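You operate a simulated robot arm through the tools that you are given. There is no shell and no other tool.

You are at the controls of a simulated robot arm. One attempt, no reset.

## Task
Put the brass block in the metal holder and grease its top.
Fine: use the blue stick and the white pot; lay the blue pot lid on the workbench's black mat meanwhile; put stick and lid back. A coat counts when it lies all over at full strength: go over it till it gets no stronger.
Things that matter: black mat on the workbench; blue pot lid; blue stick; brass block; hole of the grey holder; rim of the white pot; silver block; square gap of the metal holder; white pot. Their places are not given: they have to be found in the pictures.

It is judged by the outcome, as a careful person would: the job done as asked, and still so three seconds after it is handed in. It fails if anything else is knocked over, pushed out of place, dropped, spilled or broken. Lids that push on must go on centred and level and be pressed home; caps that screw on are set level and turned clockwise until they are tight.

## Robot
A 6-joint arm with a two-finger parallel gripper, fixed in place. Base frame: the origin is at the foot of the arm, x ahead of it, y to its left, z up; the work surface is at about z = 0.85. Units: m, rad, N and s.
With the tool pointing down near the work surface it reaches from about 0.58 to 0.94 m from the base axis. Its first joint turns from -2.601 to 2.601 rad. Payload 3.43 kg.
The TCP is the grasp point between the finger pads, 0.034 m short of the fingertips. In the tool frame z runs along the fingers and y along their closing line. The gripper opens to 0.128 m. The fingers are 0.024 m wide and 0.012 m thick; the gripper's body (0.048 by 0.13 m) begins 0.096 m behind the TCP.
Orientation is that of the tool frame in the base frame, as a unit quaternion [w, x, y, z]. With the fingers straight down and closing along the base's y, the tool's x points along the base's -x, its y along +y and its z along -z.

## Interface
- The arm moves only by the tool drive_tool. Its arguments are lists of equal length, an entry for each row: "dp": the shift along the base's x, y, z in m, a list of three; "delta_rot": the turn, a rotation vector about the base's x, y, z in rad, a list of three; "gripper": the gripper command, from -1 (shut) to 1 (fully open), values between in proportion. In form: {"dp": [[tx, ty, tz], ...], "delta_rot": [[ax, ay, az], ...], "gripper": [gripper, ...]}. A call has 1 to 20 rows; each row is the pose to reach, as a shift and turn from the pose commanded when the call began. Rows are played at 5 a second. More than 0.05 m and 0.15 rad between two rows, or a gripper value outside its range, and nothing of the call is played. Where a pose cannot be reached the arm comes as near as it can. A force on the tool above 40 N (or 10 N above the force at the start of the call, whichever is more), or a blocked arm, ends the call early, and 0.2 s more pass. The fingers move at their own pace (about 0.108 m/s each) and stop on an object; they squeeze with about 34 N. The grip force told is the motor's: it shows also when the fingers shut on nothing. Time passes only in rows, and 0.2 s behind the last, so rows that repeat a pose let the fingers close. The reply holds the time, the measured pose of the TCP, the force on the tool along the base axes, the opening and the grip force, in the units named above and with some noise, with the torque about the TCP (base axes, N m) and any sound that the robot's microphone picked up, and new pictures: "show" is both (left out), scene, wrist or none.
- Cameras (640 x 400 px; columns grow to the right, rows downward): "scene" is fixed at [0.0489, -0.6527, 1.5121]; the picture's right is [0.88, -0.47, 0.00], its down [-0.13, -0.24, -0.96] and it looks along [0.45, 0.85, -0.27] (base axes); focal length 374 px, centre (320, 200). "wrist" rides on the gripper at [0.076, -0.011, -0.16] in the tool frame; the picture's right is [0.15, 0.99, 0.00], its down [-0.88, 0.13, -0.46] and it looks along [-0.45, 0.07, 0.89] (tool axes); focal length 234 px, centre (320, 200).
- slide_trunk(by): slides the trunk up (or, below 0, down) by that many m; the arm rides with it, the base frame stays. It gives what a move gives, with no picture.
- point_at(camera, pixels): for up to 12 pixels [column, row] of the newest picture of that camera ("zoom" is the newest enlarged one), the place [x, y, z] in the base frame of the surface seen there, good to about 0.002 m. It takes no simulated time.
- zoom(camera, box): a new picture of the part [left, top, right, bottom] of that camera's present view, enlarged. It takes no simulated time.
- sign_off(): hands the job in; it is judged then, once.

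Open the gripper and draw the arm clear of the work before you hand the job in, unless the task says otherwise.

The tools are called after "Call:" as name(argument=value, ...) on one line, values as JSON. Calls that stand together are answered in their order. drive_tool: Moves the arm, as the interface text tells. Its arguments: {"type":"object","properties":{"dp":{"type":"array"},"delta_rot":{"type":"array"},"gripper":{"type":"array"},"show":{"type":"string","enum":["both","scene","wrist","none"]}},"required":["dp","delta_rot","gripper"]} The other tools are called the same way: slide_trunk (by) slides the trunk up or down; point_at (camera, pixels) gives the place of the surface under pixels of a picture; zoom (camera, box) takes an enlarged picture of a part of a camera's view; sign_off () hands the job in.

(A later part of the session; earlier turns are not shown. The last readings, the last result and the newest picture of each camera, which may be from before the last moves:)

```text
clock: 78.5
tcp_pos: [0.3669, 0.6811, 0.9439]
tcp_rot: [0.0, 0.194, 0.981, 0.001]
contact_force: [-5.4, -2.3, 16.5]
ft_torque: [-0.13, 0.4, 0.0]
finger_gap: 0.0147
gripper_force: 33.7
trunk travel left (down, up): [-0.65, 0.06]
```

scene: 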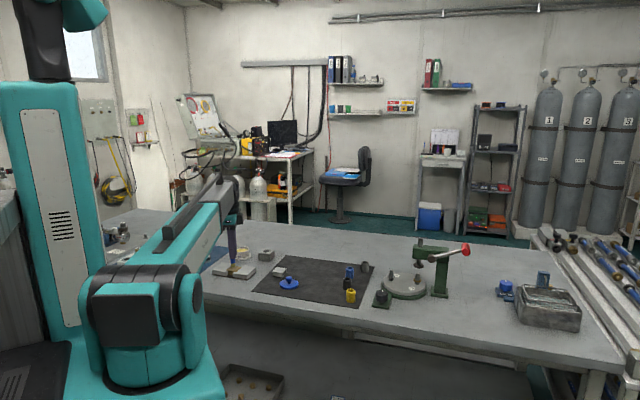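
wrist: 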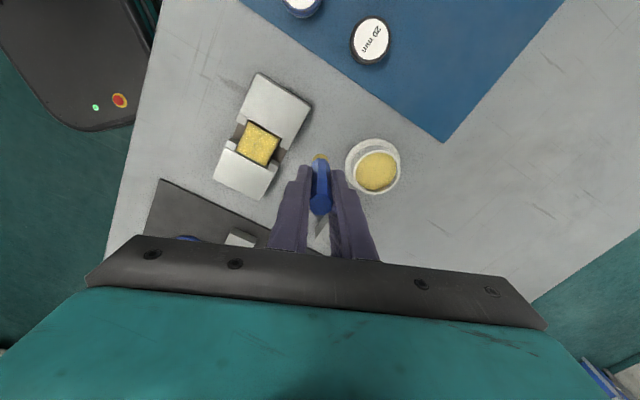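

Done with 16 N at the end. I lift to the same viewing spot and compare the coat.

Call:
drive_tool(dp=[[0, 0, 0.02], [0, 0, 0.05], [0.01, 0.025, 0.06], [0.0205, 0.0516, 0.0698], [0.0205, 0.0516, 0.0698]], delta_rot=[[0, 0, 0], [0, 0, 0], [0, 0, 0], [0, 0, 0], [0, 0, 0]], gripper=[-1, -1, -1, -1, -1], show="wrist")

Call:
zoom(camera="scene", box=[225, 258, 250, 275])

Call:
zoom(camera="wrist", box=[235, 115, 285, 170])

```text
clock: 79.8
tcp_pos: [0.387, 0.7328, 1.0136]
tcp_rot: [0.001, 0.194, 0.981, 0.0]
contact_force: [-0.4, 0.7, 0.6]
ft_torque: [-0.06, -0.01, 0.0]
finger_gap: 0.0151
gripper_force: 34.3
trunk travel left (down, up): [-0.65, 0.06]
```

wrist: 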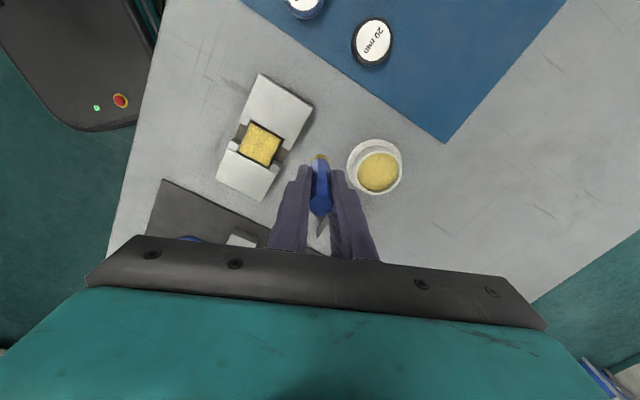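

```text
16.00 times, centred on (238, 266) of scene
```

zoom: 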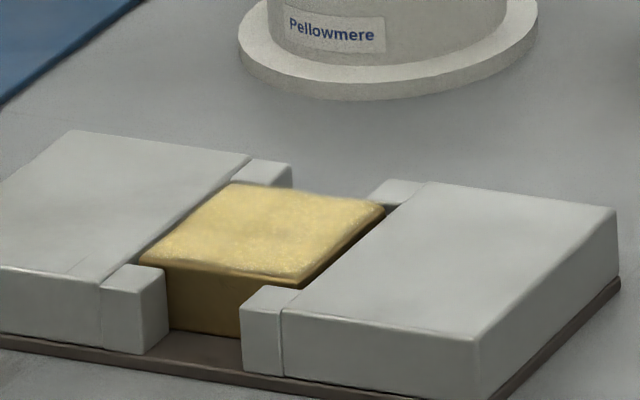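

```text
7.27 times, centred on (260, 142) of wrist
```

zoom: 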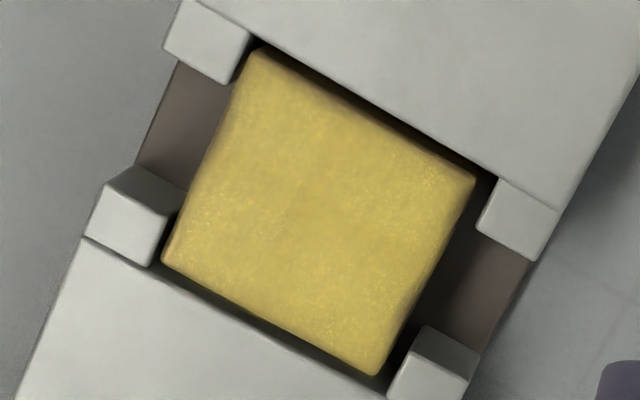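

The coat looks fuller; I do another dip and a wide raster in the perpendicular direction to see whether it still gets stronger.

Call:
drive_tool(dp=[[0.025, 0.033, 0], [0.0509, 0.067, 0], [0.0509, 0.067, -0.035], [0.0509, 0.067, -0.058], [0.0509, 0.067, -0.065], [0.0509, 0.067, -0.0672], [0.0509, 0.067, -0.0686], [0.0509, 0.067, -0.0686]], delta_rot=[[0, 0, 0], [0, 0, 0], [0, 0, 0], [0, 0, 0], [0, 0, 0], [0, 0, 0], [0, 0, 0], [0, 0, 0]], gripper=[-1, -1, -1, -1, -1, -1, -1, -1], show="none")

```text
clock: 81.5
tcp_pos: [0.4382, 0.7987, 0.9456]
tcp_rot: [0.0, 0.194, 0.981, 0.001]
contact_force: [2.1, -0.2, 10.6]
ft_torque: [0.0, -0.11, -0.01]
finger_gap: 0.015
gripper_force: 34.2
trunk travel left (down, up): [-0.65, 0.06]
```

Dip contact 10.6 N. I carry it back to the block's start corner at the found contact height.

Call:
drive_tool(dp=[[0, 0, 0.02], [0, 0, 0.05], [0, 0, 0.068], [-0.0179, -0.0413, 0.068], [-0.0357, -0.0826, 0.068], [-0.0536, -0.124, 0.068], [-0.0714, -0.1653, 0.068], [-0.0714, -0.1653, 0.035], [-0.0714, -0.1653, 0.012], [-0.0714, -0.1653, 0.004], [-0.0714, -0.1653, 0.001], [-0.0714, -0.1653, -0.0006], [-0.0714, -0.1653, -0.0012], [-0.0714, -0.1653, -0.0012]], delta_rot=[[0, 0, 0], [0, 0, 0], [0, 0, 0], [0, 0, 0], [0, 0, 0], [0, 0, 0], [0, 0, 0], [0, 0, 0], [0, 0, 0], [0, 0, 0], [0, 0, 0], [0, 0, 0], [0, 0, 0], [0, 0, 0]], gripper=[-1, -1, -1, -1, -1, -1, -1, -1, -1, -1, -1, -1, -1, -1], show="none")

```text
clock: 84.5
tcp_pos: [0.3688, 0.6348, 0.9444]
tcp_rot: [0.0, 0.194, 0.981, 0.001]
contact_force: [1.7, 0.9, 5.4]
ft_torque: [0.06, -0.12, -0.04]
finger_gap: 0.0148
gripper_force: 34.2
trunk travel left (down, up): [-0.65, 0.06]
```

Contact 5.4 N. I rub the wide raster along the other axis.

Call:
drive_tool(dp=[[0, 0, -0.0001], [-0.0078, 0.0078, -0.0001], [-0.0156, 0.0156, -0.0001], [-0.0233, 0.0233, -0.0001], [-0.0175, 0.0292, -0.0001], [-0.0097, 0.0214, -0.0001], [-0.0019, 0.0136, -0.0001], [0.0058, 0.0058, -0.0001], [0.0117, 0.0117, -0.0001], [0.0039, 0.0194, -0.0001], [-0.0039, 0.0272, -0.0001], [-0.0117, 0.035, -0.0001], [-0.0058, 0.0408, -0.0001], [0.0019, 0.0331, -0.0001], [0.0097, 0.0253, -0.0001], [0.0175, 0.0175, -0.0001], [0.0233, 0.0233, -0.0001], [0.0156, 0.0311, -0.0001], [0.0078, 0.0389, -0.0001], [0.0, 0.0467, -0.0001]], delta_rot=[[0, 0, 0], [0, 0, 0], [0, 0, 0], [0, 0, 0], [0, 0, 0], [0, 0, 0], [0, 0, 0], [0, 0, 0], [0, 0, 0], [0, 0, 0], [0, 0, 0], [0, 0, 0], [0, 0, 0], [0, 0, 0], [0, 0, 0], [0, 0, 0], [0, 0, 0], [0, 0, 0], [0, 0, 0], [0, 0, 0]], gripper=[-1, -1, -1, -1, -1, -1, -1, -1, -1, -1, -1, -1, -1, -1, -1, -1, -1, -1, -1, -1], show="none")

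Call:
drive_tool(dp=[[0, 0, 0.02], [0, 0, 0.05], [0.01, 0.025, 0.06], [0.0205, 0.0516, 0.0699], [0.0205, 0.0516, 0.0699], [0.0205, 0.0516, 0.0699]], delta_rot=[[0, 0, 0], [0, 0, 0], [0, 0, 0], [0, 0, 0], [0, 0, 0], [0, 0, 0]], gripper=[-1, -1, -1, -1, -1, -1], show="wrist")

Call:
zoom(camera="scene", box=[225, 258, 250, 275])

```text
clock: 88.8
tcp_pos: [0.3685, 0.6808, 0.9429]
tcp_rot: [0.002, 0.195, 0.981, 0.001]
contact_force: [2.6, -1.7, 12.1]
ft_torque: [-0.11, -0.13, 0.06]
finger_gap: 0.0148
gripper_force: 34.0
trunk travel left (down, up): [-0.65, 0.06]
```

```text
clock: 90.2
tcp_pos: [0.3883, 0.7352, 1.0124]
tcp_rot: [0.0, 0.194, 0.981, 0.001]
contact_force: [0.6, 0.2, -0.2]
ft_torque: [-0.01, -0.03, -0.04]
finger_gap: 0.0147
gripper_force: 33.6
trunk travel left (down, up): [-0.65, 0.06]
```

wrist: 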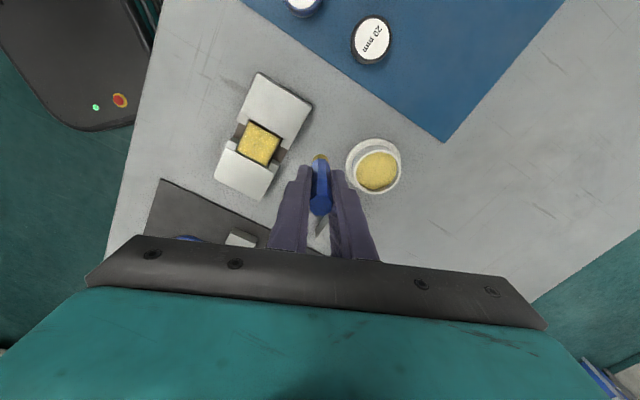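

```text
16.00 times, centred on (238, 266) of scene
```

zoom: 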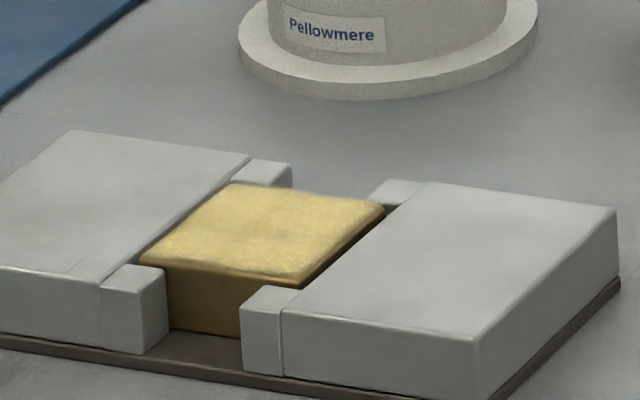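

Call:
zoom(camera="wrist", box=[235, 115, 285, 170])

Call:
zoom(camera="wrist", box=[240, 125, 280, 150])

```text
7.27 times, centred on (260, 142) of wrist
```

zoom: 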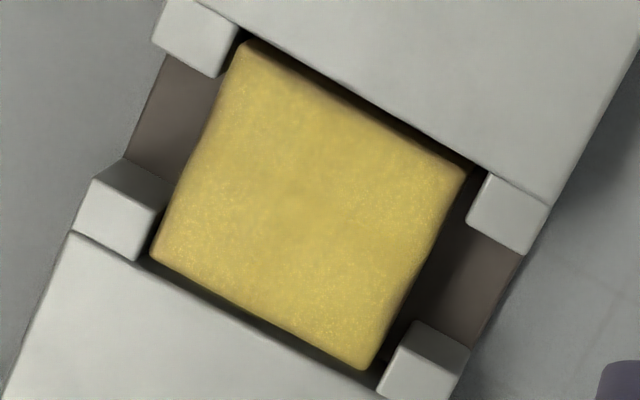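

```text
16.00 times, centred on (260, 138) of wrist
```

zoom: 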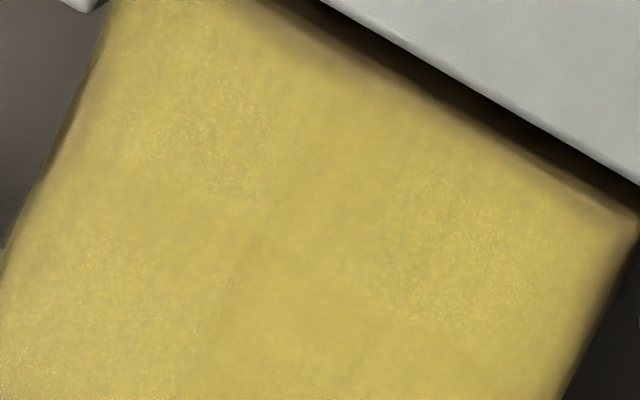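

The third and fourth passes look alike. I check the lower corners and edges at high zoom as well.

Call:
zoom(camera="wrist", box=[236, 145, 276, 170])

Call:
zoom(camera="wrist", box=[250, 118, 290, 143])

Call:
zoom(camera="scene", box=[220, 254, 250, 270])

```text
16.00 times, centred on (256, 158) of wrist
```

zoom: 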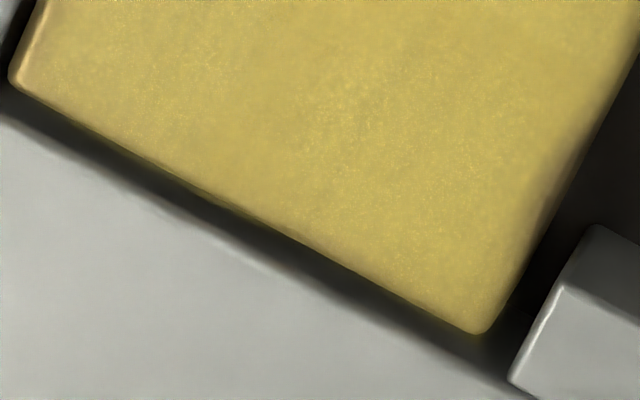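

```text
16.00 times, centred on (270, 130) of wrist
```

zoom: 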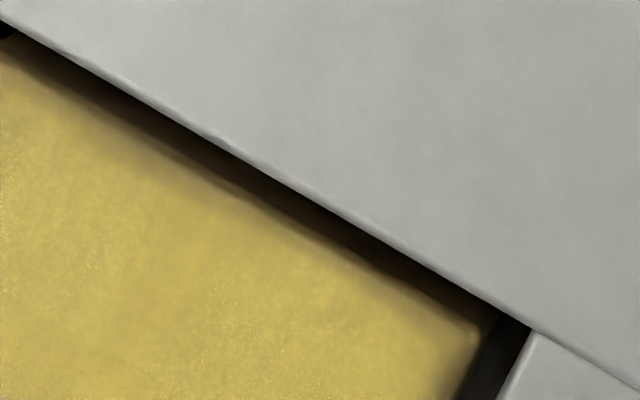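

```text
16.00 times, centred on (235, 262) of scene
```

zoom: 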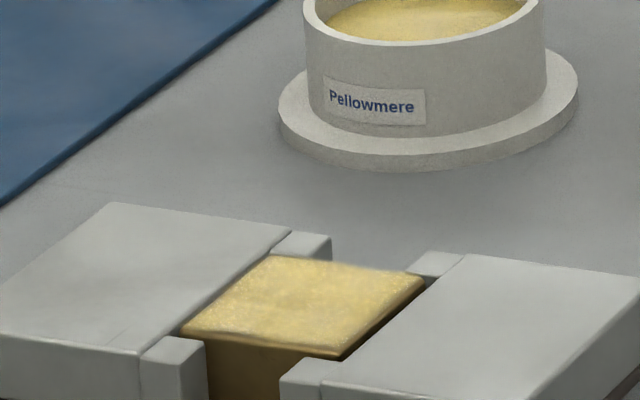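

Everything is coated; the darker strip along the far wall looks like shade. To be sure, I do one more dip and pass, checking the tip's position at the corner as I go.

Call:
drive_tool(dp=[[0.025, 0.033, 0], [0.0509, 0.067, 0], [0.0509, 0.067, -0.035], [0.0509, 0.067, -0.058], [0.0509, 0.067, -0.065], [0.0509, 0.067, -0.0672], [0.0509, 0.067, -0.0686], [0.0509, 0.067, -0.0686]], delta_rot=[[0, 0, 0], [0, 0, 0], [0, 0, 0], [0, 0, 0], [0, 0, 0], [0, 0, 0], [0, 0, 0], [0, 0, 0]], gripper=[-1, -1, -1, -1, -1, -1, -1, -1], show="none")

Call:
drive_tool(dp=[[0, 0, 0.02], [0, 0, 0.05], [0, 0, 0.068], [-0.0179, -0.0413, 0.068], [-0.0357, -0.0826, 0.068], [-0.0536, -0.124, 0.068], [-0.0714, -0.1653, 0.068], [-0.0714, -0.1653, 0.035], [-0.0714, -0.1653, 0.012], [-0.0714, -0.1653, 0.004], [-0.0714, -0.1653, 0.001], [-0.0714, -0.1653, -0.0006], [-0.0714, -0.1653, -0.0012], [-0.0714, -0.1653, -0.0012]], delta_rot=[[0, 0, 0], [0, 0, 0], [0, 0, 0], [0, 0, 0], [0, 0, 0], [0, 0, 0], [0, 0, 0], [0, 0, 0], [0, 0, 0], [0, 0, 0], [0, 0, 0], [0, 0, 0], [0, 0, 0], [0, 0, 0]], gripper=[-1, -1, -1, -1, -1, -1, -1, -1, -1, -1, -1, -1, -1, -1], show="wrist")

Call:
zoom(camera="scene", box=[225, 258, 250, 275])

```text
clock: 92.0
tcp_pos: [0.4387, 0.7988, 0.944]
tcp_rot: [0.0, 0.194, 0.981, 0.001]
contact_force: [0.5, -0.5, 2.9]
ft_torque: [-0.01, -0.06, 0.0]
finger_gap: 0.0151
gripper_force: 34.2
trunk travel left (down, up): [-0.65, 0.06]
```

```text
clock: 95.0
tcp_pos: [0.3678, 0.6349, 0.9435]
tcp_rot: [0.0, 0.194, 0.981, 0.002]
contact_force: [2.7, 2.3, 11.3]
ft_torque: [0.19, -0.17, -0.03]
finger_gap: 0.0151
gripper_force: 33.8
trunk travel left (down, up): [-0.65, 0.06]
```

wrist: 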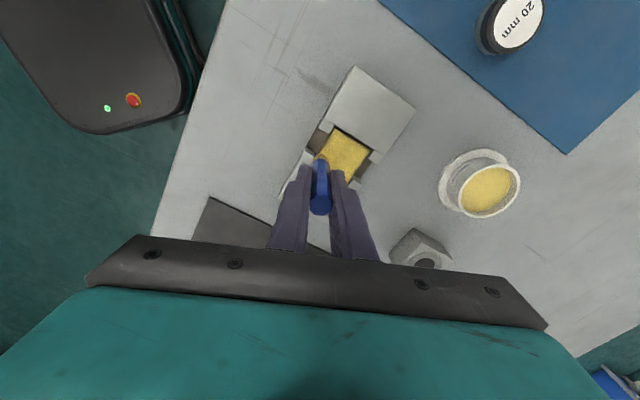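

```text
16.00 times, centred on (238, 266) of scene
```

zoom: 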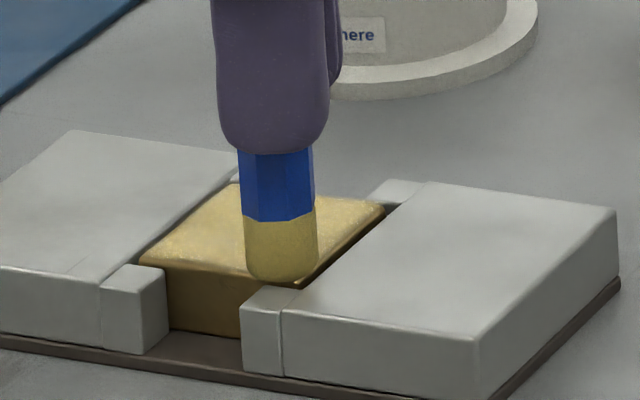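

The tip seems not to overhang this corner as intended. I check with the wrist zoom.

Call:
zoom(camera="wrist", box=[280, 110, 390, 200])

```text
4.44 times, centred on (335, 155) of wrist
```

zoom: 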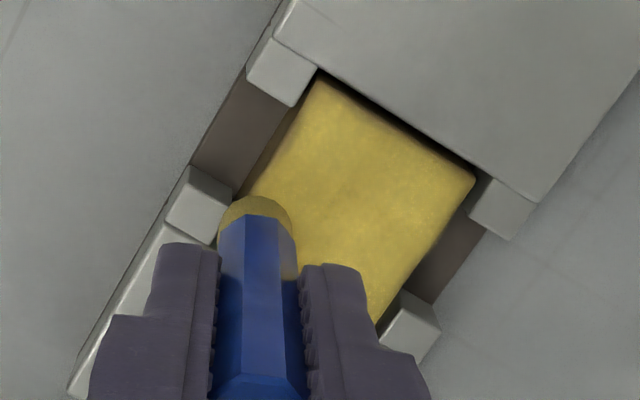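

Using the block's corners in the scene zoom, the tip is about 2.6 mm too far toward +u and +v. I shift the whole raster by −3.5 mm in y and rub again over the full area.

Call:
drive_tool(dp=[[0, -0.0035, 0], [0.0078, 0.0043, 0], [0.0156, 0.0121, 0], [0.0233, 0.0198, 0], [0.0175, 0.0257, 0], [0.0097, 0.0179, 0], [0.0019, 0.0101, 0], [-0.0058, 0.0023, 0], [-0.0117, 0.0082, 0], [-0.0039, 0.0159, 0], [0.0039, 0.0237, 0], [0.0117, 0.0315, 0], [0.0058, 0.0373, 0], [-0.0019, 0.0296, 0], [-0.0097, 0.0218, 0], [-0.0175, 0.014, 0], [-0.0233, 0.0198, 0], [-0.0156, 0.0276, 0], [-0.0078, 0.0354, 0], [0.0, 0.0432, 0]], delta_rot=[[0, 0, 0], [0, 0, 0], [0, 0, 0], [0, 0, 0], [0, 0, 0], [0, 0, 0], [0, 0, 0], [0, 0, 0], [0, 0, 0], [0, 0, 0], [0, 0, 0], [0, 0, 0], [0, 0, 0], [0, 0, 0], [0, 0, 0], [0, 0, 0], [0, 0, 0], [0, 0, 0], [0, 0, 0], [0, 0, 0]], gripper=[-1, -1, -1, -1, -1, -1, -1, -1, -1, -1, -1, -1, -1, -1, -1, -1, -1, -1, -1, -1], show="none")

Call:
zoom(camera="scene", box=[225, 258, 250, 275])

```text
clock: 99.2
tcp_pos: [0.3679, 0.6798, 0.9426]
tcp_rot: [0.0, 0.195, 0.981, 0.001]
contact_force: [-2.1, -1.5, 7.5]
ft_torque: [-0.08, 0.16, 0.03]
finger_gap: 0.0148
gripper_force: 34.1
trunk travel left (down, up): [-0.65, 0.06]
```

```text
16.00 times, centred on (238, 266) of scene
```

zoom: 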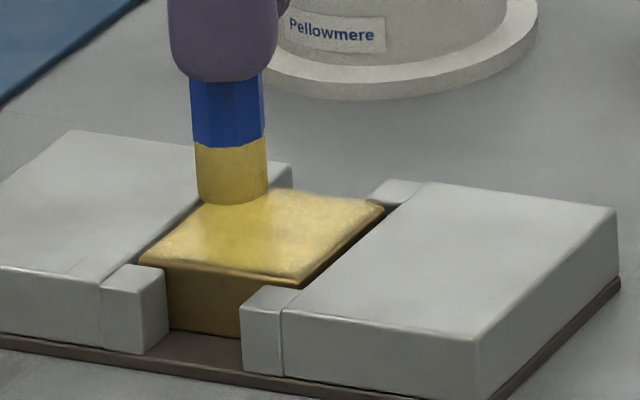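

The end point covers the far corner well. I lift to the viewing spot and check.

Call:
drive_tool(dp=[[0, 0, 0.02], [0, 0, 0.05], [0.01, 0.0275, 0.06], [0.0205, 0.0551, 0.0698], [0.0205, 0.0551, 0.0698], [0.0205, 0.0551, 0.0698]], delta_rot=[[0, 0, 0], [0, 0, 0], [0, 0, 0], [0, 0, 0], [0, 0, 0], [0, 0, 0]], gripper=[-1, -1, -1, -1, -1, -1], show="none")

Call:
zoom(camera="wrist", box=[235, 115, 285, 170])

Call:
zoom(camera="scene", box=[225, 258, 250, 275])

```text
clock: 100.5
tcp_pos: [0.3881, 0.7339, 1.0121]
tcp_rot: [0.0, 0.194, 0.981, 0.0]
contact_force: [0.4, 0.5, 0.7]
ft_torque: [-0.04, -0.02, 0.01]
finger_gap: 0.015
gripper_force: 33.8
trunk travel left (down, up): [-0.65, 0.06]
```

```text
7.27 times, centred on (260, 142) of wrist
```

zoom: 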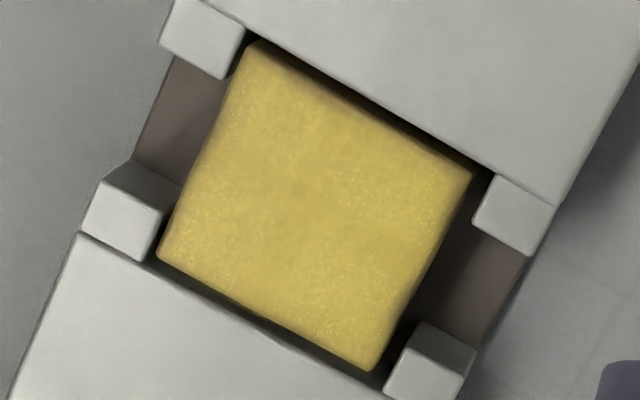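

```text
16.00 times, centred on (238, 266) of scene
```

zoom: 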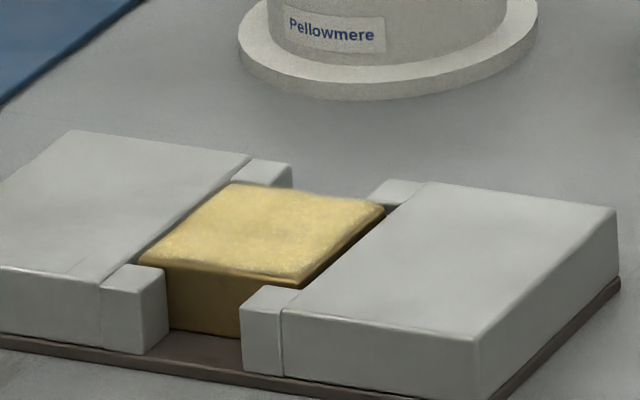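

Essentially the same strength now, evenly yellow to the edges. One last dip and a perpendicular raster with the same shift to confirm it gets no stronger.

Call:
drive_tool(dp=[[0.025, 0.033, 0], [0.0509, 0.067, 0], [0.0509, 0.067, -0.035], [0.0509, 0.067, -0.058], [0.0509, 0.067, -0.065], [0.0509, 0.067, -0.0674], [0.0509, 0.067, -0.0689], [0.0509, 0.067, -0.0689]], delta_rot=[[0, 0, 0], [0, 0, 0], [0, 0, 0], [0, 0, 0], [0, 0, 0], [0, 0, 0], [0, 0, 0], [0, 0, 0]], gripper=[-1, -1, -1, -1, -1, -1, -1, -1], show="none")

Call:
drive_tool(dp=[[0, 0, 0.02], [0, 0, 0.05], [0, 0, 0.068], [-0.0179, -0.0422, 0.068], [-0.0357, -0.0844, 0.068], [-0.0536, -0.1266, 0.068], [-0.0714, -0.1688, 0.068], [-0.0714, -0.1688, 0.035], [-0.0714, -0.1688, 0.012], [-0.0714, -0.1688, 0.004], [-0.0714, -0.1688, 0.001], [-0.0714, -0.1688, -0.0004], [-0.0714, -0.1688, -0.0009], [-0.0714, -0.1688, -0.0009]], delta_rot=[[0, 0, 0], [0, 0, 0], [0, 0, 0], [0, 0, 0], [0, 0, 0], [0, 0, 0], [0, 0, 0], [0, 0, 0], [0, 0, 0], [0, 0, 0], [0, 0, 0], [0, 0, 0], [0, 0, 0], [0, 0, 0]], gripper=[-1, -1, -1, -1, -1, -1, -1, -1, -1, -1, -1, -1, -1, -1], show="none")

Call:
zoom(camera="scene", box=[225, 258, 250, 275])

```text
clock: 102.3
tcp_pos: [0.4383, 0.8003, 0.9443]
tcp_rot: [0.0, 0.194, 0.981, 0.0]
contact_force: [-0.2, 0.2, 2.5]
ft_torque: [0.02, -0.01, 0.03]
finger_gap: 0.0147
gripper_force: 34.4
trunk travel left (down, up): [-0.65, 0.06]
```

```text
clock: 105.3
tcp_pos: [0.3688, 0.6312, 0.9435]
tcp_rot: [0.0, 0.194, 0.981, 0.001]
contact_force: [0.2, 0.8, 1.9]
ft_torque: [0.01, -0.01, 0.02]
finger_gap: 0.0151
gripper_force: 34.0
trunk travel left (down, up): [-0.65, 0.06]
```

```text
16.00 times, centred on (238, 266) of scene
```

zoom: 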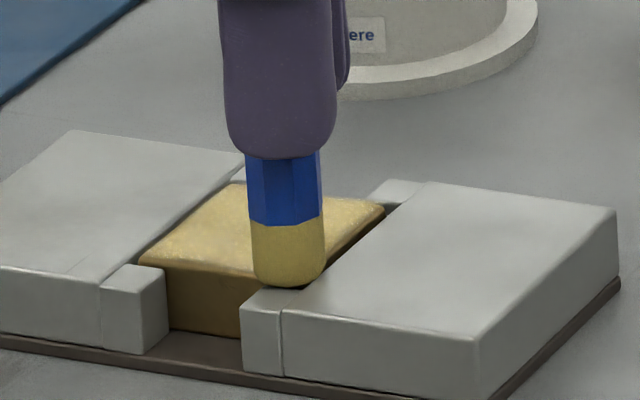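

The tip now covers the near corner properly (bottom at (287,287)). I rub with slightly more press along the other axis.

Call:
drive_tool(dp=[[0, 0, -0.0004], [-0.0078, 0.0078, -0.0004], [-0.0156, 0.0156, -0.0004], [-0.0233, 0.0233, -0.0004], [-0.0175, 0.0292, -0.0004], [-0.0097, 0.0214, -0.0004], [-0.0019, 0.0136, -0.0004], [0.0058, 0.0058, -0.0004], [0.0117, 0.0117, -0.0004], [0.0039, 0.0194, -0.0004], [-0.0039, 0.0272, -0.0004], [-0.0117, 0.035, -0.0004], [-0.0058, 0.0408, -0.0004], [0.0019, 0.0331, -0.0004], [0.0097, 0.0253, -0.0004], [0.0175, 0.0175, -0.0004], [0.0233, 0.0233, -0.0004], [0.0156, 0.0311, -0.0004], [0.0078, 0.0389, -0.0004], [0.0, 0.0467, -0.0004]], delta_rot=[[0, 0, 0], [0, 0, 0], [0, 0, 0], [0, 0, 0], [0, 0, 0], [0, 0, 0], [0, 0, 0], [0, 0, 0], [0, 0, 0], [0, 0, 0], [0, 0, 0], [0, 0, 0], [0, 0, 0], [0, 0, 0], [0, 0, 0], [0, 0, 0], [0, 0, 0], [0, 0, 0], [0, 0, 0], [0, 0, 0]], gripper=[-1, -1, -1, -1, -1, -1, -1, -1, -1, -1, -1, -1, -1, -1, -1, -1, -1, -1, -1, -1], show="none")

Call:
drive_tool(dp=[[0, 0, 0.02], [0, 0, 0.05], [0.01, 0.0275, 0.06], [0.0205, 0.0551, 0.0702], [0.0205, 0.0551, 0.0702], [0.0205, 0.0551, 0.0702]], delta_rot=[[0, 0, 0], [0, 0, 0], [0, 0, 0], [0, 0, 0], [0, 0, 0], [0, 0, 0]], gripper=[-1, -1, -1, -1, -1, -1], show="none")

Call:
zoom(camera="wrist", box=[235, 115, 285, 170])

Call:
zoom(camera="scene", box=[225, 258, 250, 275])

```text
clock: 109.5
tcp_pos: [0.3674, 0.6774, 0.9422]
tcp_rot: [0.001, 0.196, 0.981, 0.0]
contact_force: [2.5, -2.9, 8.9]
ft_torque: [-0.11, -0.05, 0.01]
finger_gap: 0.0148
gripper_force: 34.1
trunk travel left (down, up): [-0.65, 0.06]
```

```text
clock: 111.0
tcp_pos: [0.3867, 0.734, 1.0119]
tcp_rot: [0.0, 0.194, 0.981, 0.0]
contact_force: [1.2, -0.9, -0.8]
ft_torque: [-0.03, 0.02, 0.01]
finger_gap: 0.0152
gripper_force: 33.7
trunk travel left (down, up): [-0.65, 0.06]
```

```text
7.27 times, centred on (260, 142) of wrist
```

zoom: 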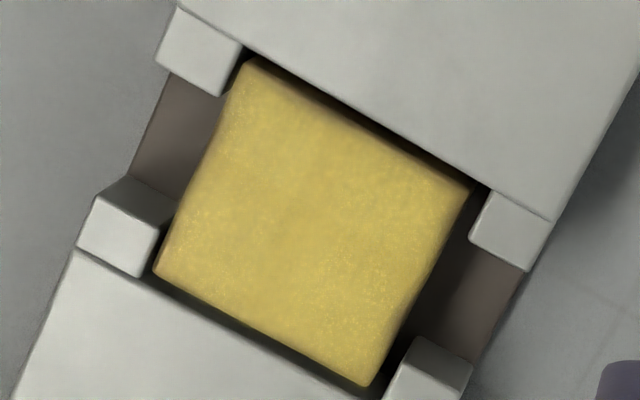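

```text
16.00 times, centred on (238, 266) of scene
```

zoom: 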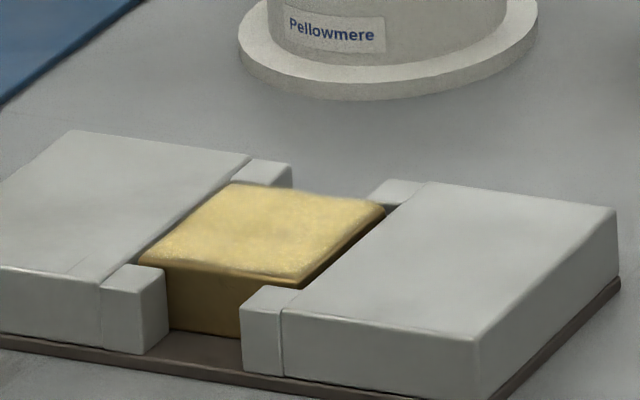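

No further change in strength: the coat is full. Now I return the stick: I move it above the grey holder and check alignment with the hole.

Call:
drive_tool(dp=[[0.0341, -0.001, 0], [0.0682, -0.002, 0], [0.1023, -0.003, 0], [0.1364, -0.0038, 0], [0.1364, -0.0038, -0.03], [0.1364, -0.0038, -0.04], [0.1364, -0.0038, -0.04]], delta_rot=[[0, 0, 0], [0, 0, 0], [0, 0, 0], [0, 0, 0], [0, 0, 0], [0, 0, 0], [0, 0, 0]], gripper=[-1, -1, -1, -1, -1, -1, -1])

Call:
zoom(camera="scene", box=[245, 235, 285, 265])

Call:
zoom(camera="wrist", box=[280, 120, 370, 200])

```text
clock: 112.5
tcp_pos: [0.5253, 0.7289, 0.9719]
tcp_rot: [0.0, 0.195, 0.981, 0.0]
contact_force: [-0.4, 0.7, 1.2]
ft_torque: [0.0, -0.04, 0.01]
finger_gap: 0.0149
gripper_force: 34.4
trunk travel left (down, up): [-0.65, 0.06]
```

scene: 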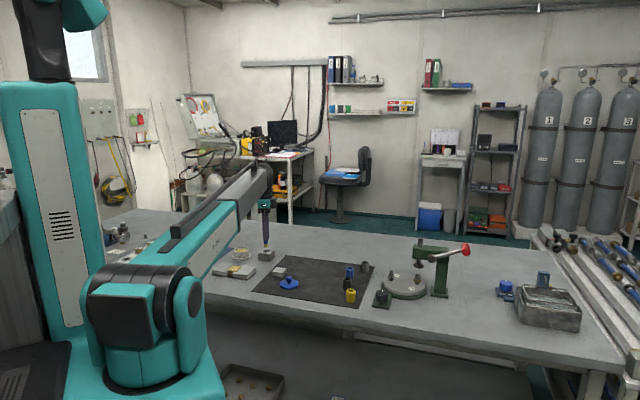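
wrist: 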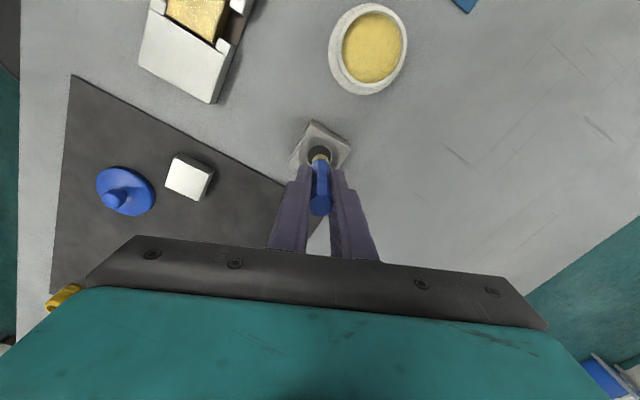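

```text
13.33 times, centred on (265, 250) of scene
```

zoom: 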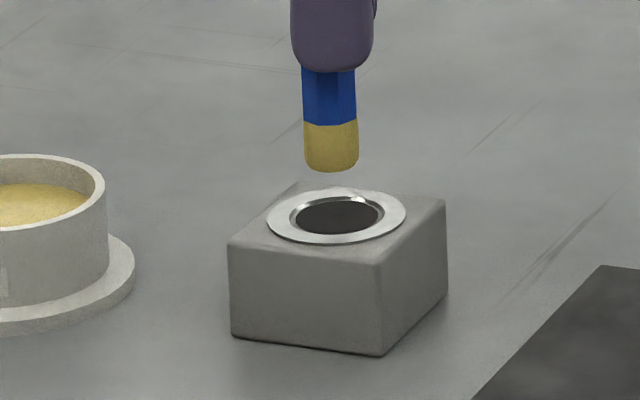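

```text
5.00 times, centred on (325, 160) of wrist
```

zoom: 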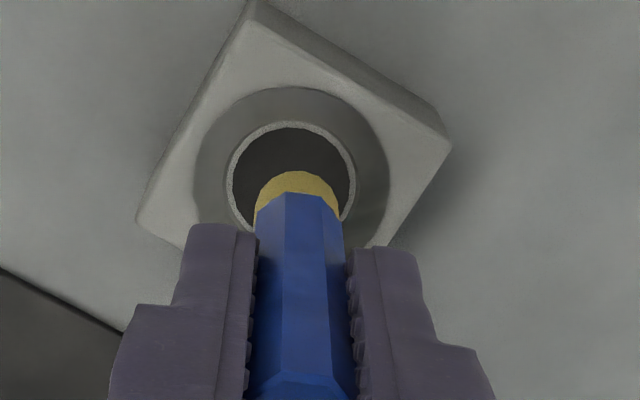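

The tip is over the hole to within a few mm, and the holder has a wide funnel. I lower slowly into the hole and check.

Call:
drive_tool(dp=[[0, 0, -0.008], [0, 0, -0.015], [0, 0, -0.02], [0, 0, -0.025], [0, 0, -0.025]], delta_rot=[[0, 0, 0], [0, 0, 0], [0, 0, 0], [0, 0, 0], [0, 0, 0]], gripper=[-1, -1, -1, -1, -1], show="wrist")

Call:
zoom(camera="scene", box=[245, 235, 285, 265])

Call:
zoom(camera="wrist", box=[280, 130, 370, 210])

```text
clock: 113.8
tcp_pos: [0.5262, 0.7301, 0.9474]
tcp_rot: [0.0, 0.194, 0.981, 0.0]
contact_force: [-0.3, -0.7, -0.1]
ft_torque: [-0.01, 0.01, 0.03]
finger_gap: 0.0151
gripper_force: 34.2
trunk travel left (down, up): [-0.65, 0.06]
```

wrist: 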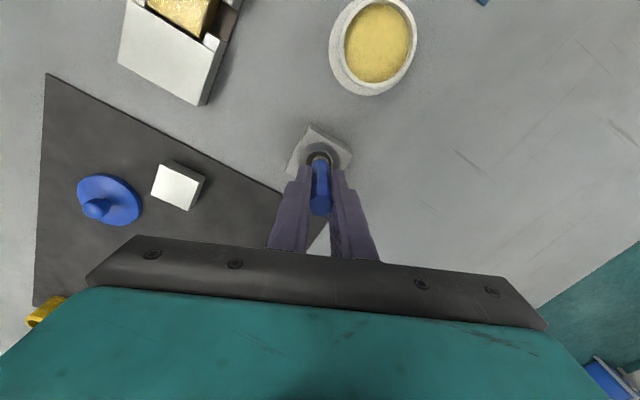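

```text
13.33 times, centred on (265, 250) of scene
```

zoom: 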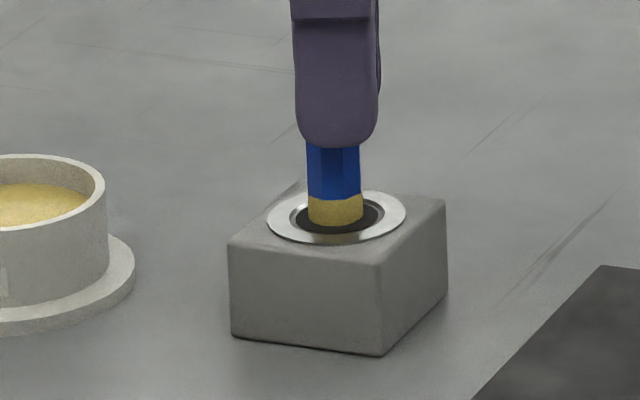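

```text
5.00 times, centred on (325, 170) of wrist
```

zoom: 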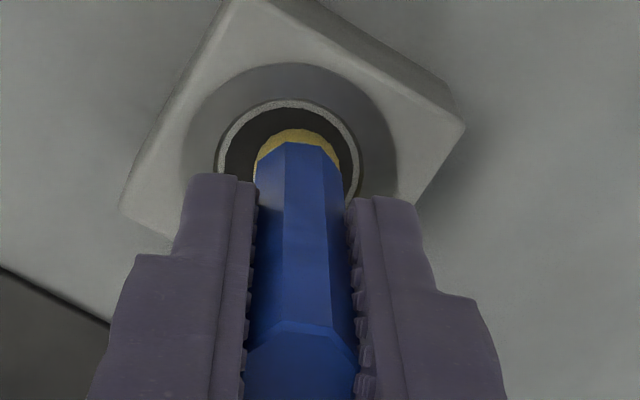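

The tip has entered the hole, centred and without contact. I lower on until near the hole's floor.

Call:
drive_tool(dp=[[0, 0, -0.006], [0, 0, -0.012], [0, 0, -0.016], [0, 0, -0.018], [0, 0, -0.018]], delta_rot=[[0, 0, 0], [0, 0, 0], [0, 0, 0], [0, 0, 0], [0, 0, 0]], gripper=[-1, -1, -1, -1, -1], show="none")

```text
clock: 115.0
tcp_pos: [0.525, 0.7292, 0.93]
tcp_rot: [0.0, 0.195, 0.981, 0.001]
contact_force: [0.1, 0.3, -0.5]
ft_torque: [0.04, 0.02, -0.02]
finger_gap: 0.0149
gripper_force: 33.6
trunk travel left (down, up): [-0.65, 0.06]
```

No contact yet; I lower in sub-millimetre steps until the stick's end meets the floor.

Call:
drive_tool(dp=[[0, 0, -0.0007], [0, 0, -0.0014], [0, 0, -0.002], [0, 0, -0.002]], delta_rot=[[0, 0, 0], [0, 0, 0], [0, 0, 0], [0, 0, 0]], gripper=[-1, -1, -1, -1], show="none")

```text
clock: 116.0
tcp_pos: [0.5236, 0.7285, 0.9271]
tcp_rot: [0.0, 0.194, 0.981, 0.0]
contact_force: [-1.1, -0.1, -0.7]
ft_torque: [0.03, 0.01, -0.02]
finger_gap: 0.0149
gripper_force: 34.4
trunk travel left (down, up): [-0.65, 0.06]
```

Call:
drive_tool(dp=[[0, 0, -0.0007], [0, 0, -0.0014], [0, 0, -0.002], [0, 0, -0.002]], delta_rot=[[0, 0, 0], [0, 0, 0], [0, 0, 0], [0, 0, 0]], gripper=[-1, -1, -1, -1], show="none")

Call:
zoom(camera="scene", box=[245, 235, 285, 265])

```text
clock: 117.0
tcp_pos: [0.5248, 0.7288, 0.9254]
tcp_rot: [-0.001, 0.194, 0.981, 0.0]
contact_force: [0.3, -1.5, 1.5]
ft_torque: [0.0, -0.04, 0.02]
finger_gap: 0.0149
gripper_force: 34.0
trunk travel left (down, up): [-0.65, 0.06]
```

```text
13.33 times, centred on (265, 250) of scene
```

zoom: 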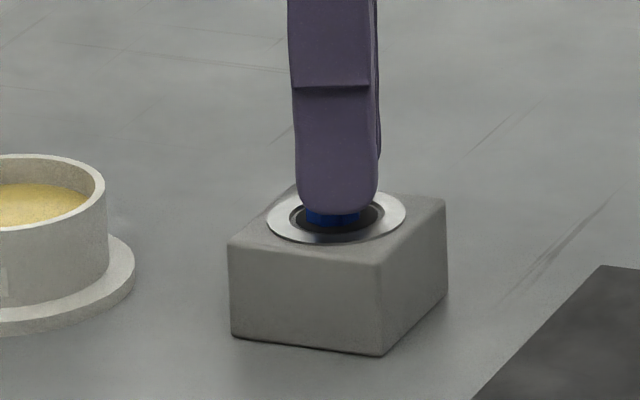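

A first hint of contact (+1.5 N). I confirm with 0.8 mm more.

Call:
drive_tool(dp=[[0, 0, -0.0005], [0, 0, -0.001], [0, 0, -0.001]], delta_rot=[[0, 0, 0], [0, 0, 0], [0, 0, 0]], gripper=[-1, -1, -1], show="none")

```text
clock: 117.8
tcp_pos: [0.5241, 0.7297, 0.9252]
tcp_rot: [0.0, 0.195, 0.981, 0.001]
contact_force: [0.4, -1.2, 6.6]
ft_torque: [-0.08, 0.01, -0.03]
finger_gap: 0.015
gripper_force: 33.8
trunk travel left (down, up): [-0.65, 0.06]
```

Contact is 6.6 N, so the stick stands on the hole's floor. I ease up 0.5 mm, open the fingers slowly and rise straight up.

Call:
drive_tool(dp=[[0, 0, 0.0004], [0, 0, 0.0004], [0, 0, 0.0004], [0, 0, 0.0004], [0, 0, 0.0004]], delta_rot=[[0, 0, 0], [0, 0, 0], [0, 0, 0], [0, 0, 0], [0, 0, 0]], gripper=[-0.7, -0.6, -0.45, -0.3, -0.3], show="wrist")

Call:
zoom(camera="wrist", box=[280, 140, 370, 220])

```text
clock: 119.0
tcp_pos: [0.5246, 0.7292, 0.9246]
tcp_rot: [0.001, 0.194, 0.981, -0.001]
contact_force: [-0.3, 0.9, 0.2]
ft_torque: [0.02, 0.03, -0.04]
finger_gap: 0.045
gripper_force: 0.0
trunk travel left (down, up): [-0.65, 0.06]
```

wrist: 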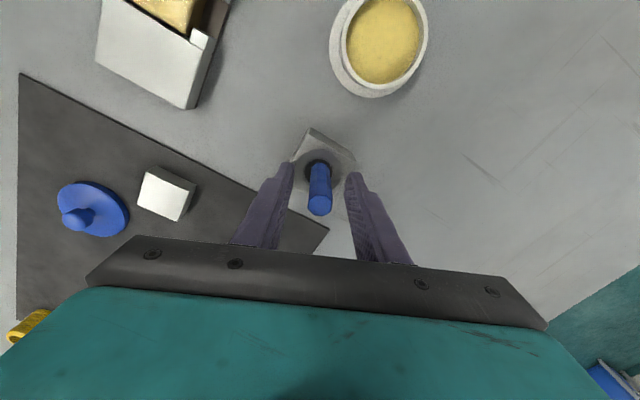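

```text
5.00 times, centred on (325, 180) of wrist
```

zoom: 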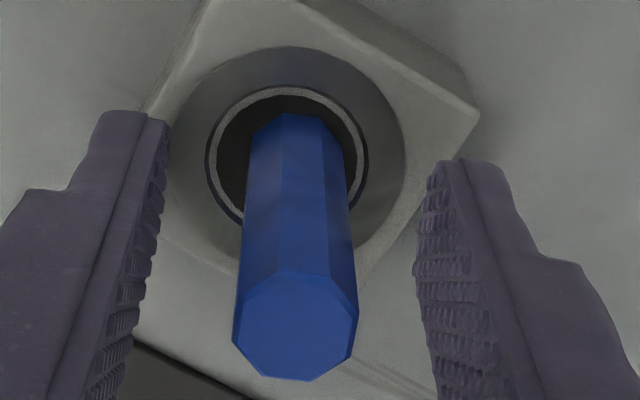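

The stick stands upright in its hole. I rise clear and go to above the lid on the mat.

Call:
drive_tool(dp=[[0, 0, 0.04], [0, 0, 0.08], [0, 0, 0.105], [-0.0015, -0.0426, 0.105], [-0.003, -0.0852, 0.105], [-0.0044, -0.1278, 0.105], [-0.0059, -0.1704, 0.105], [-0.0073, -0.213, 0.105], [-0.0088, -0.2556, 0.105], [-0.0088, -0.2556, 0.07], [-0.0088, -0.2556, 0.05], [-0.0088, -0.2556, 0.05]], delta_rot=[[0, 0, 0], [0, 0, 0], [0, 0, 0], [0, 0, 0], [0, 0, 0], [0, 0, 0], [0, 0, 0], [0, 0, 0], [0, 0, 0], [0, 0, 0], [0, 0, 0], [0, 0, 0]], gripper=[-0.3, -0.3, -0.3, -0.3, -0.3, -0.3, -0.3, -0.3, -0.3, -0.3, -0.3, -0.3])

Call:
zoom(camera="wrist", box=[280, 120, 360, 190])

Call:
zoom(camera="scene", box=[215, 235, 315, 300])

```text
clock: 121.5
tcp_pos: [0.5162, 0.4731, 0.9743]
tcp_rot: [0.0, 0.194, 0.981, 0.0]
contact_force: [0.3, 0.7, -1.0]
ft_torque: [-0.02, 0.02, 0.01]
finger_gap: 0.0446
gripper_force: 0.1
trunk travel left (down, up): [-0.65, 0.06]
```

scene: 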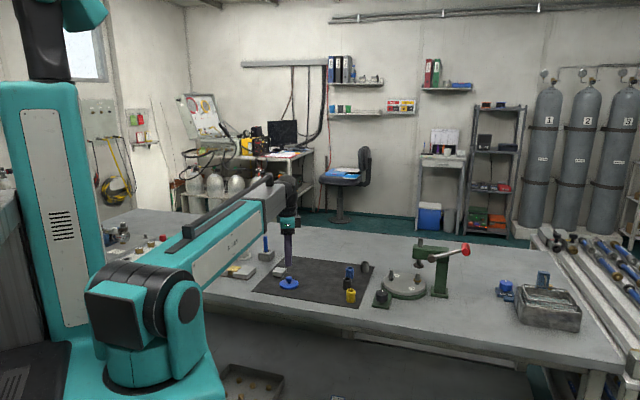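
wrist: 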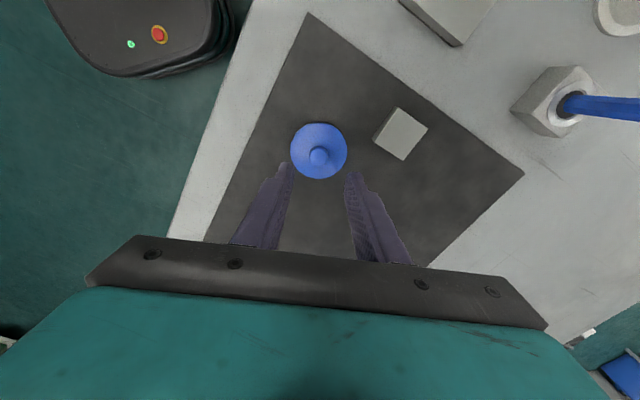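

```text
5.71 times, centred on (320, 155) of wrist
```

zoom: 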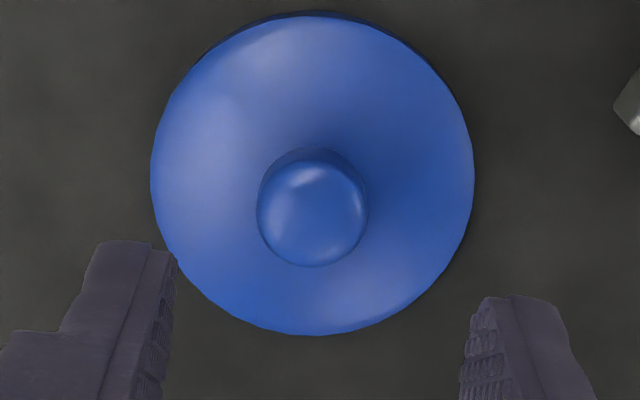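

```text
6.15 times, centred on (265, 268) of scene
```

zoom: 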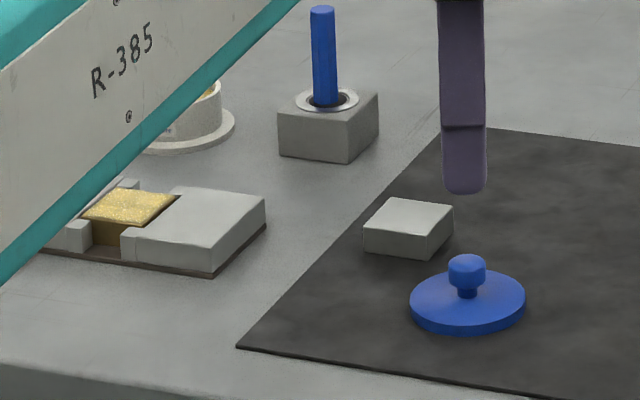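

The stick is back and upright, and the knob is centred under the tool (within ~1 mm). I descend to the earlier grip height and close on the knob.

Call:
drive_tool(dp=[[0, 0, -0.03], [0, 0, -0.055], [0, 0, -0.069], [0, 0, -0.069], [0, 0, -0.069], [0, 0, -0.069], [0, 0, -0.069], [0, 0, -0.069]], delta_rot=[[0, 0, 0], [0, 0, 0], [0, 0, 0], [0, 0, 0], [0, 0, 0], [0, 0, 0], [0, 0, 0], [0, 0, 0]], gripper=[-0.3, -0.3, -0.3, -0.3, -0.5, -0.6, -1, -1], show="wrist")

Call:
zoom(camera="scene", box=[265, 255, 315, 295])

```text
clock: 123.3
tcp_pos: [0.5171, 0.4742, 0.9065]
tcp_rot: [0.0, 0.194, 0.981, 0.0]
contact_force: [-0.7, 0.7, -0.3]
ft_torque: [0.01, 0.01, -0.06]
finger_gap: 0.0192
gripper_force: 34.1
trunk travel left (down, up): [-0.65, 0.06]
```

wrist: 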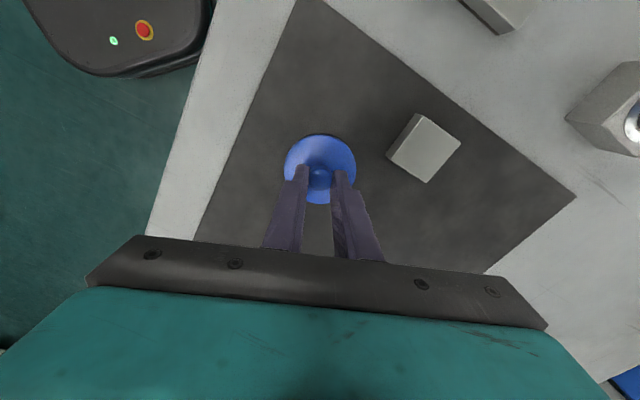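

```text
10.00 times, centred on (290, 275) of scene
```

zoom: 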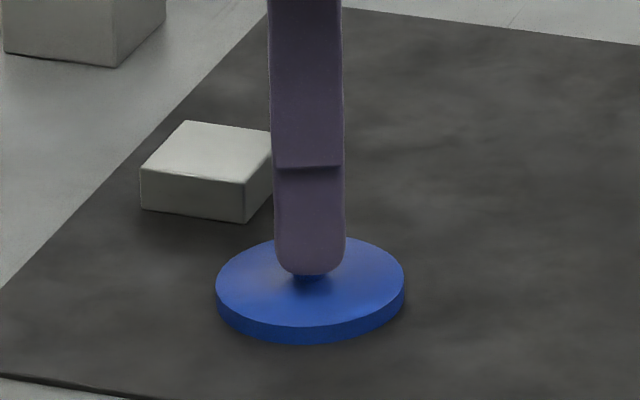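

The knob is held (19.2 mm). I lift, carry the lid back over the pot along the reverse path, and stop about 16 mm above the rim to check alignment.

Call:
drive_tool(dp=[[0, 0, 0.02], [0, 0, 0.06], [0, 0, 0.105], [-0.0098, 0.0406, 0.105], [-0.0197, 0.0812, 0.105], [-0.0295, 0.1218, 0.105], [-0.0394, 0.1624, 0.105], [-0.0492, 0.203, 0.105], [-0.059, 0.2436, 0.105], [-0.0689, 0.2842, 0.105], [-0.0787, 0.3248, 0.105], [-0.0787, 0.3248, 0.07], [-0.0787, 0.3248, 0.045], [-0.0787, 0.3248, 0.045]], delta_rot=[[0, 0, 0], [0, 0, 0], [0, 0, 0], [0, 0, 0], [0, 0, 0], [0, 0, 0], [0, 0, 0], [0, 0, 0], [0, 0, 0], [0, 0, 0], [0, 0, 0], [0, 0, 0], [0, 0, 0], [0, 0, 0]], gripper=[-1, -1, -1, -1, -1, -1, -1, -1, -1, -1, -1, -1, -1, -1])

Call:
zoom(camera="scene", box=[222, 235, 262, 265])

Call:
zoom(camera="wrist", box=[270, 100, 370, 220])

```text
clock: 126.3
tcp_pos: [0.4362, 0.7974, 0.9506]
tcp_rot: [0.001, 0.195, 0.981, 0.0]
contact_force: [-0.6, 0.0, 0.0]
ft_torque: [-0.03, -0.04, -0.01]
finger_gap: 0.019
gripper_force: 34.2
trunk travel left (down, up): [-0.65, 0.06]
```

scene: 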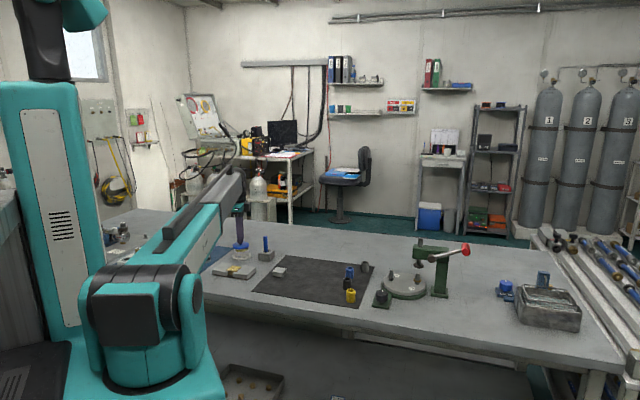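
wrist: 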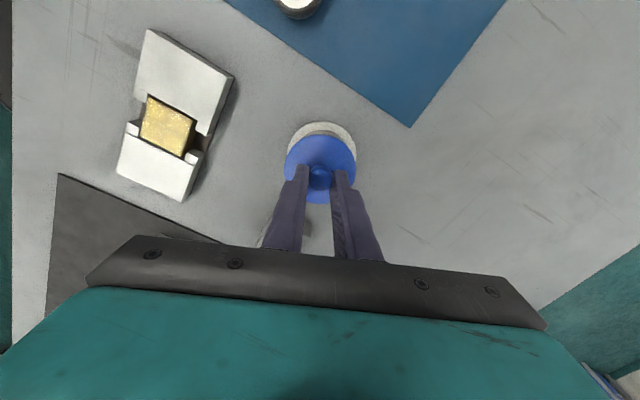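

```text
13.33 times, centred on (242, 250) of scene
```

zoom: 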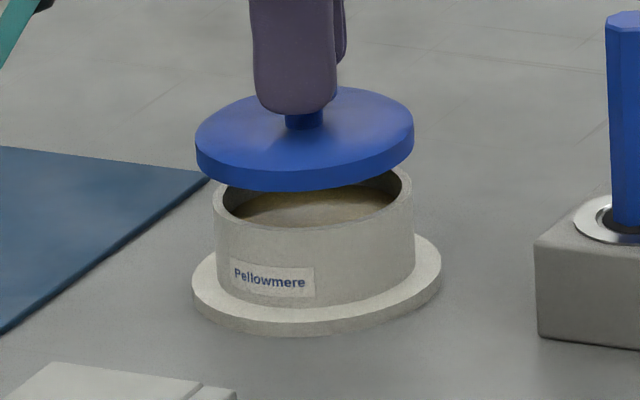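

```text
3.33 times, centred on (320, 160) of wrist
```

zoom: 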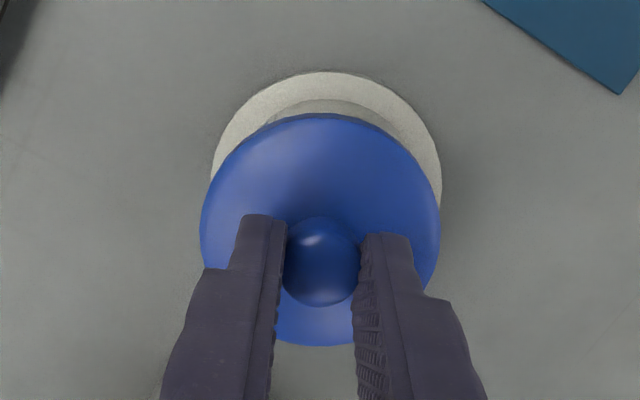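

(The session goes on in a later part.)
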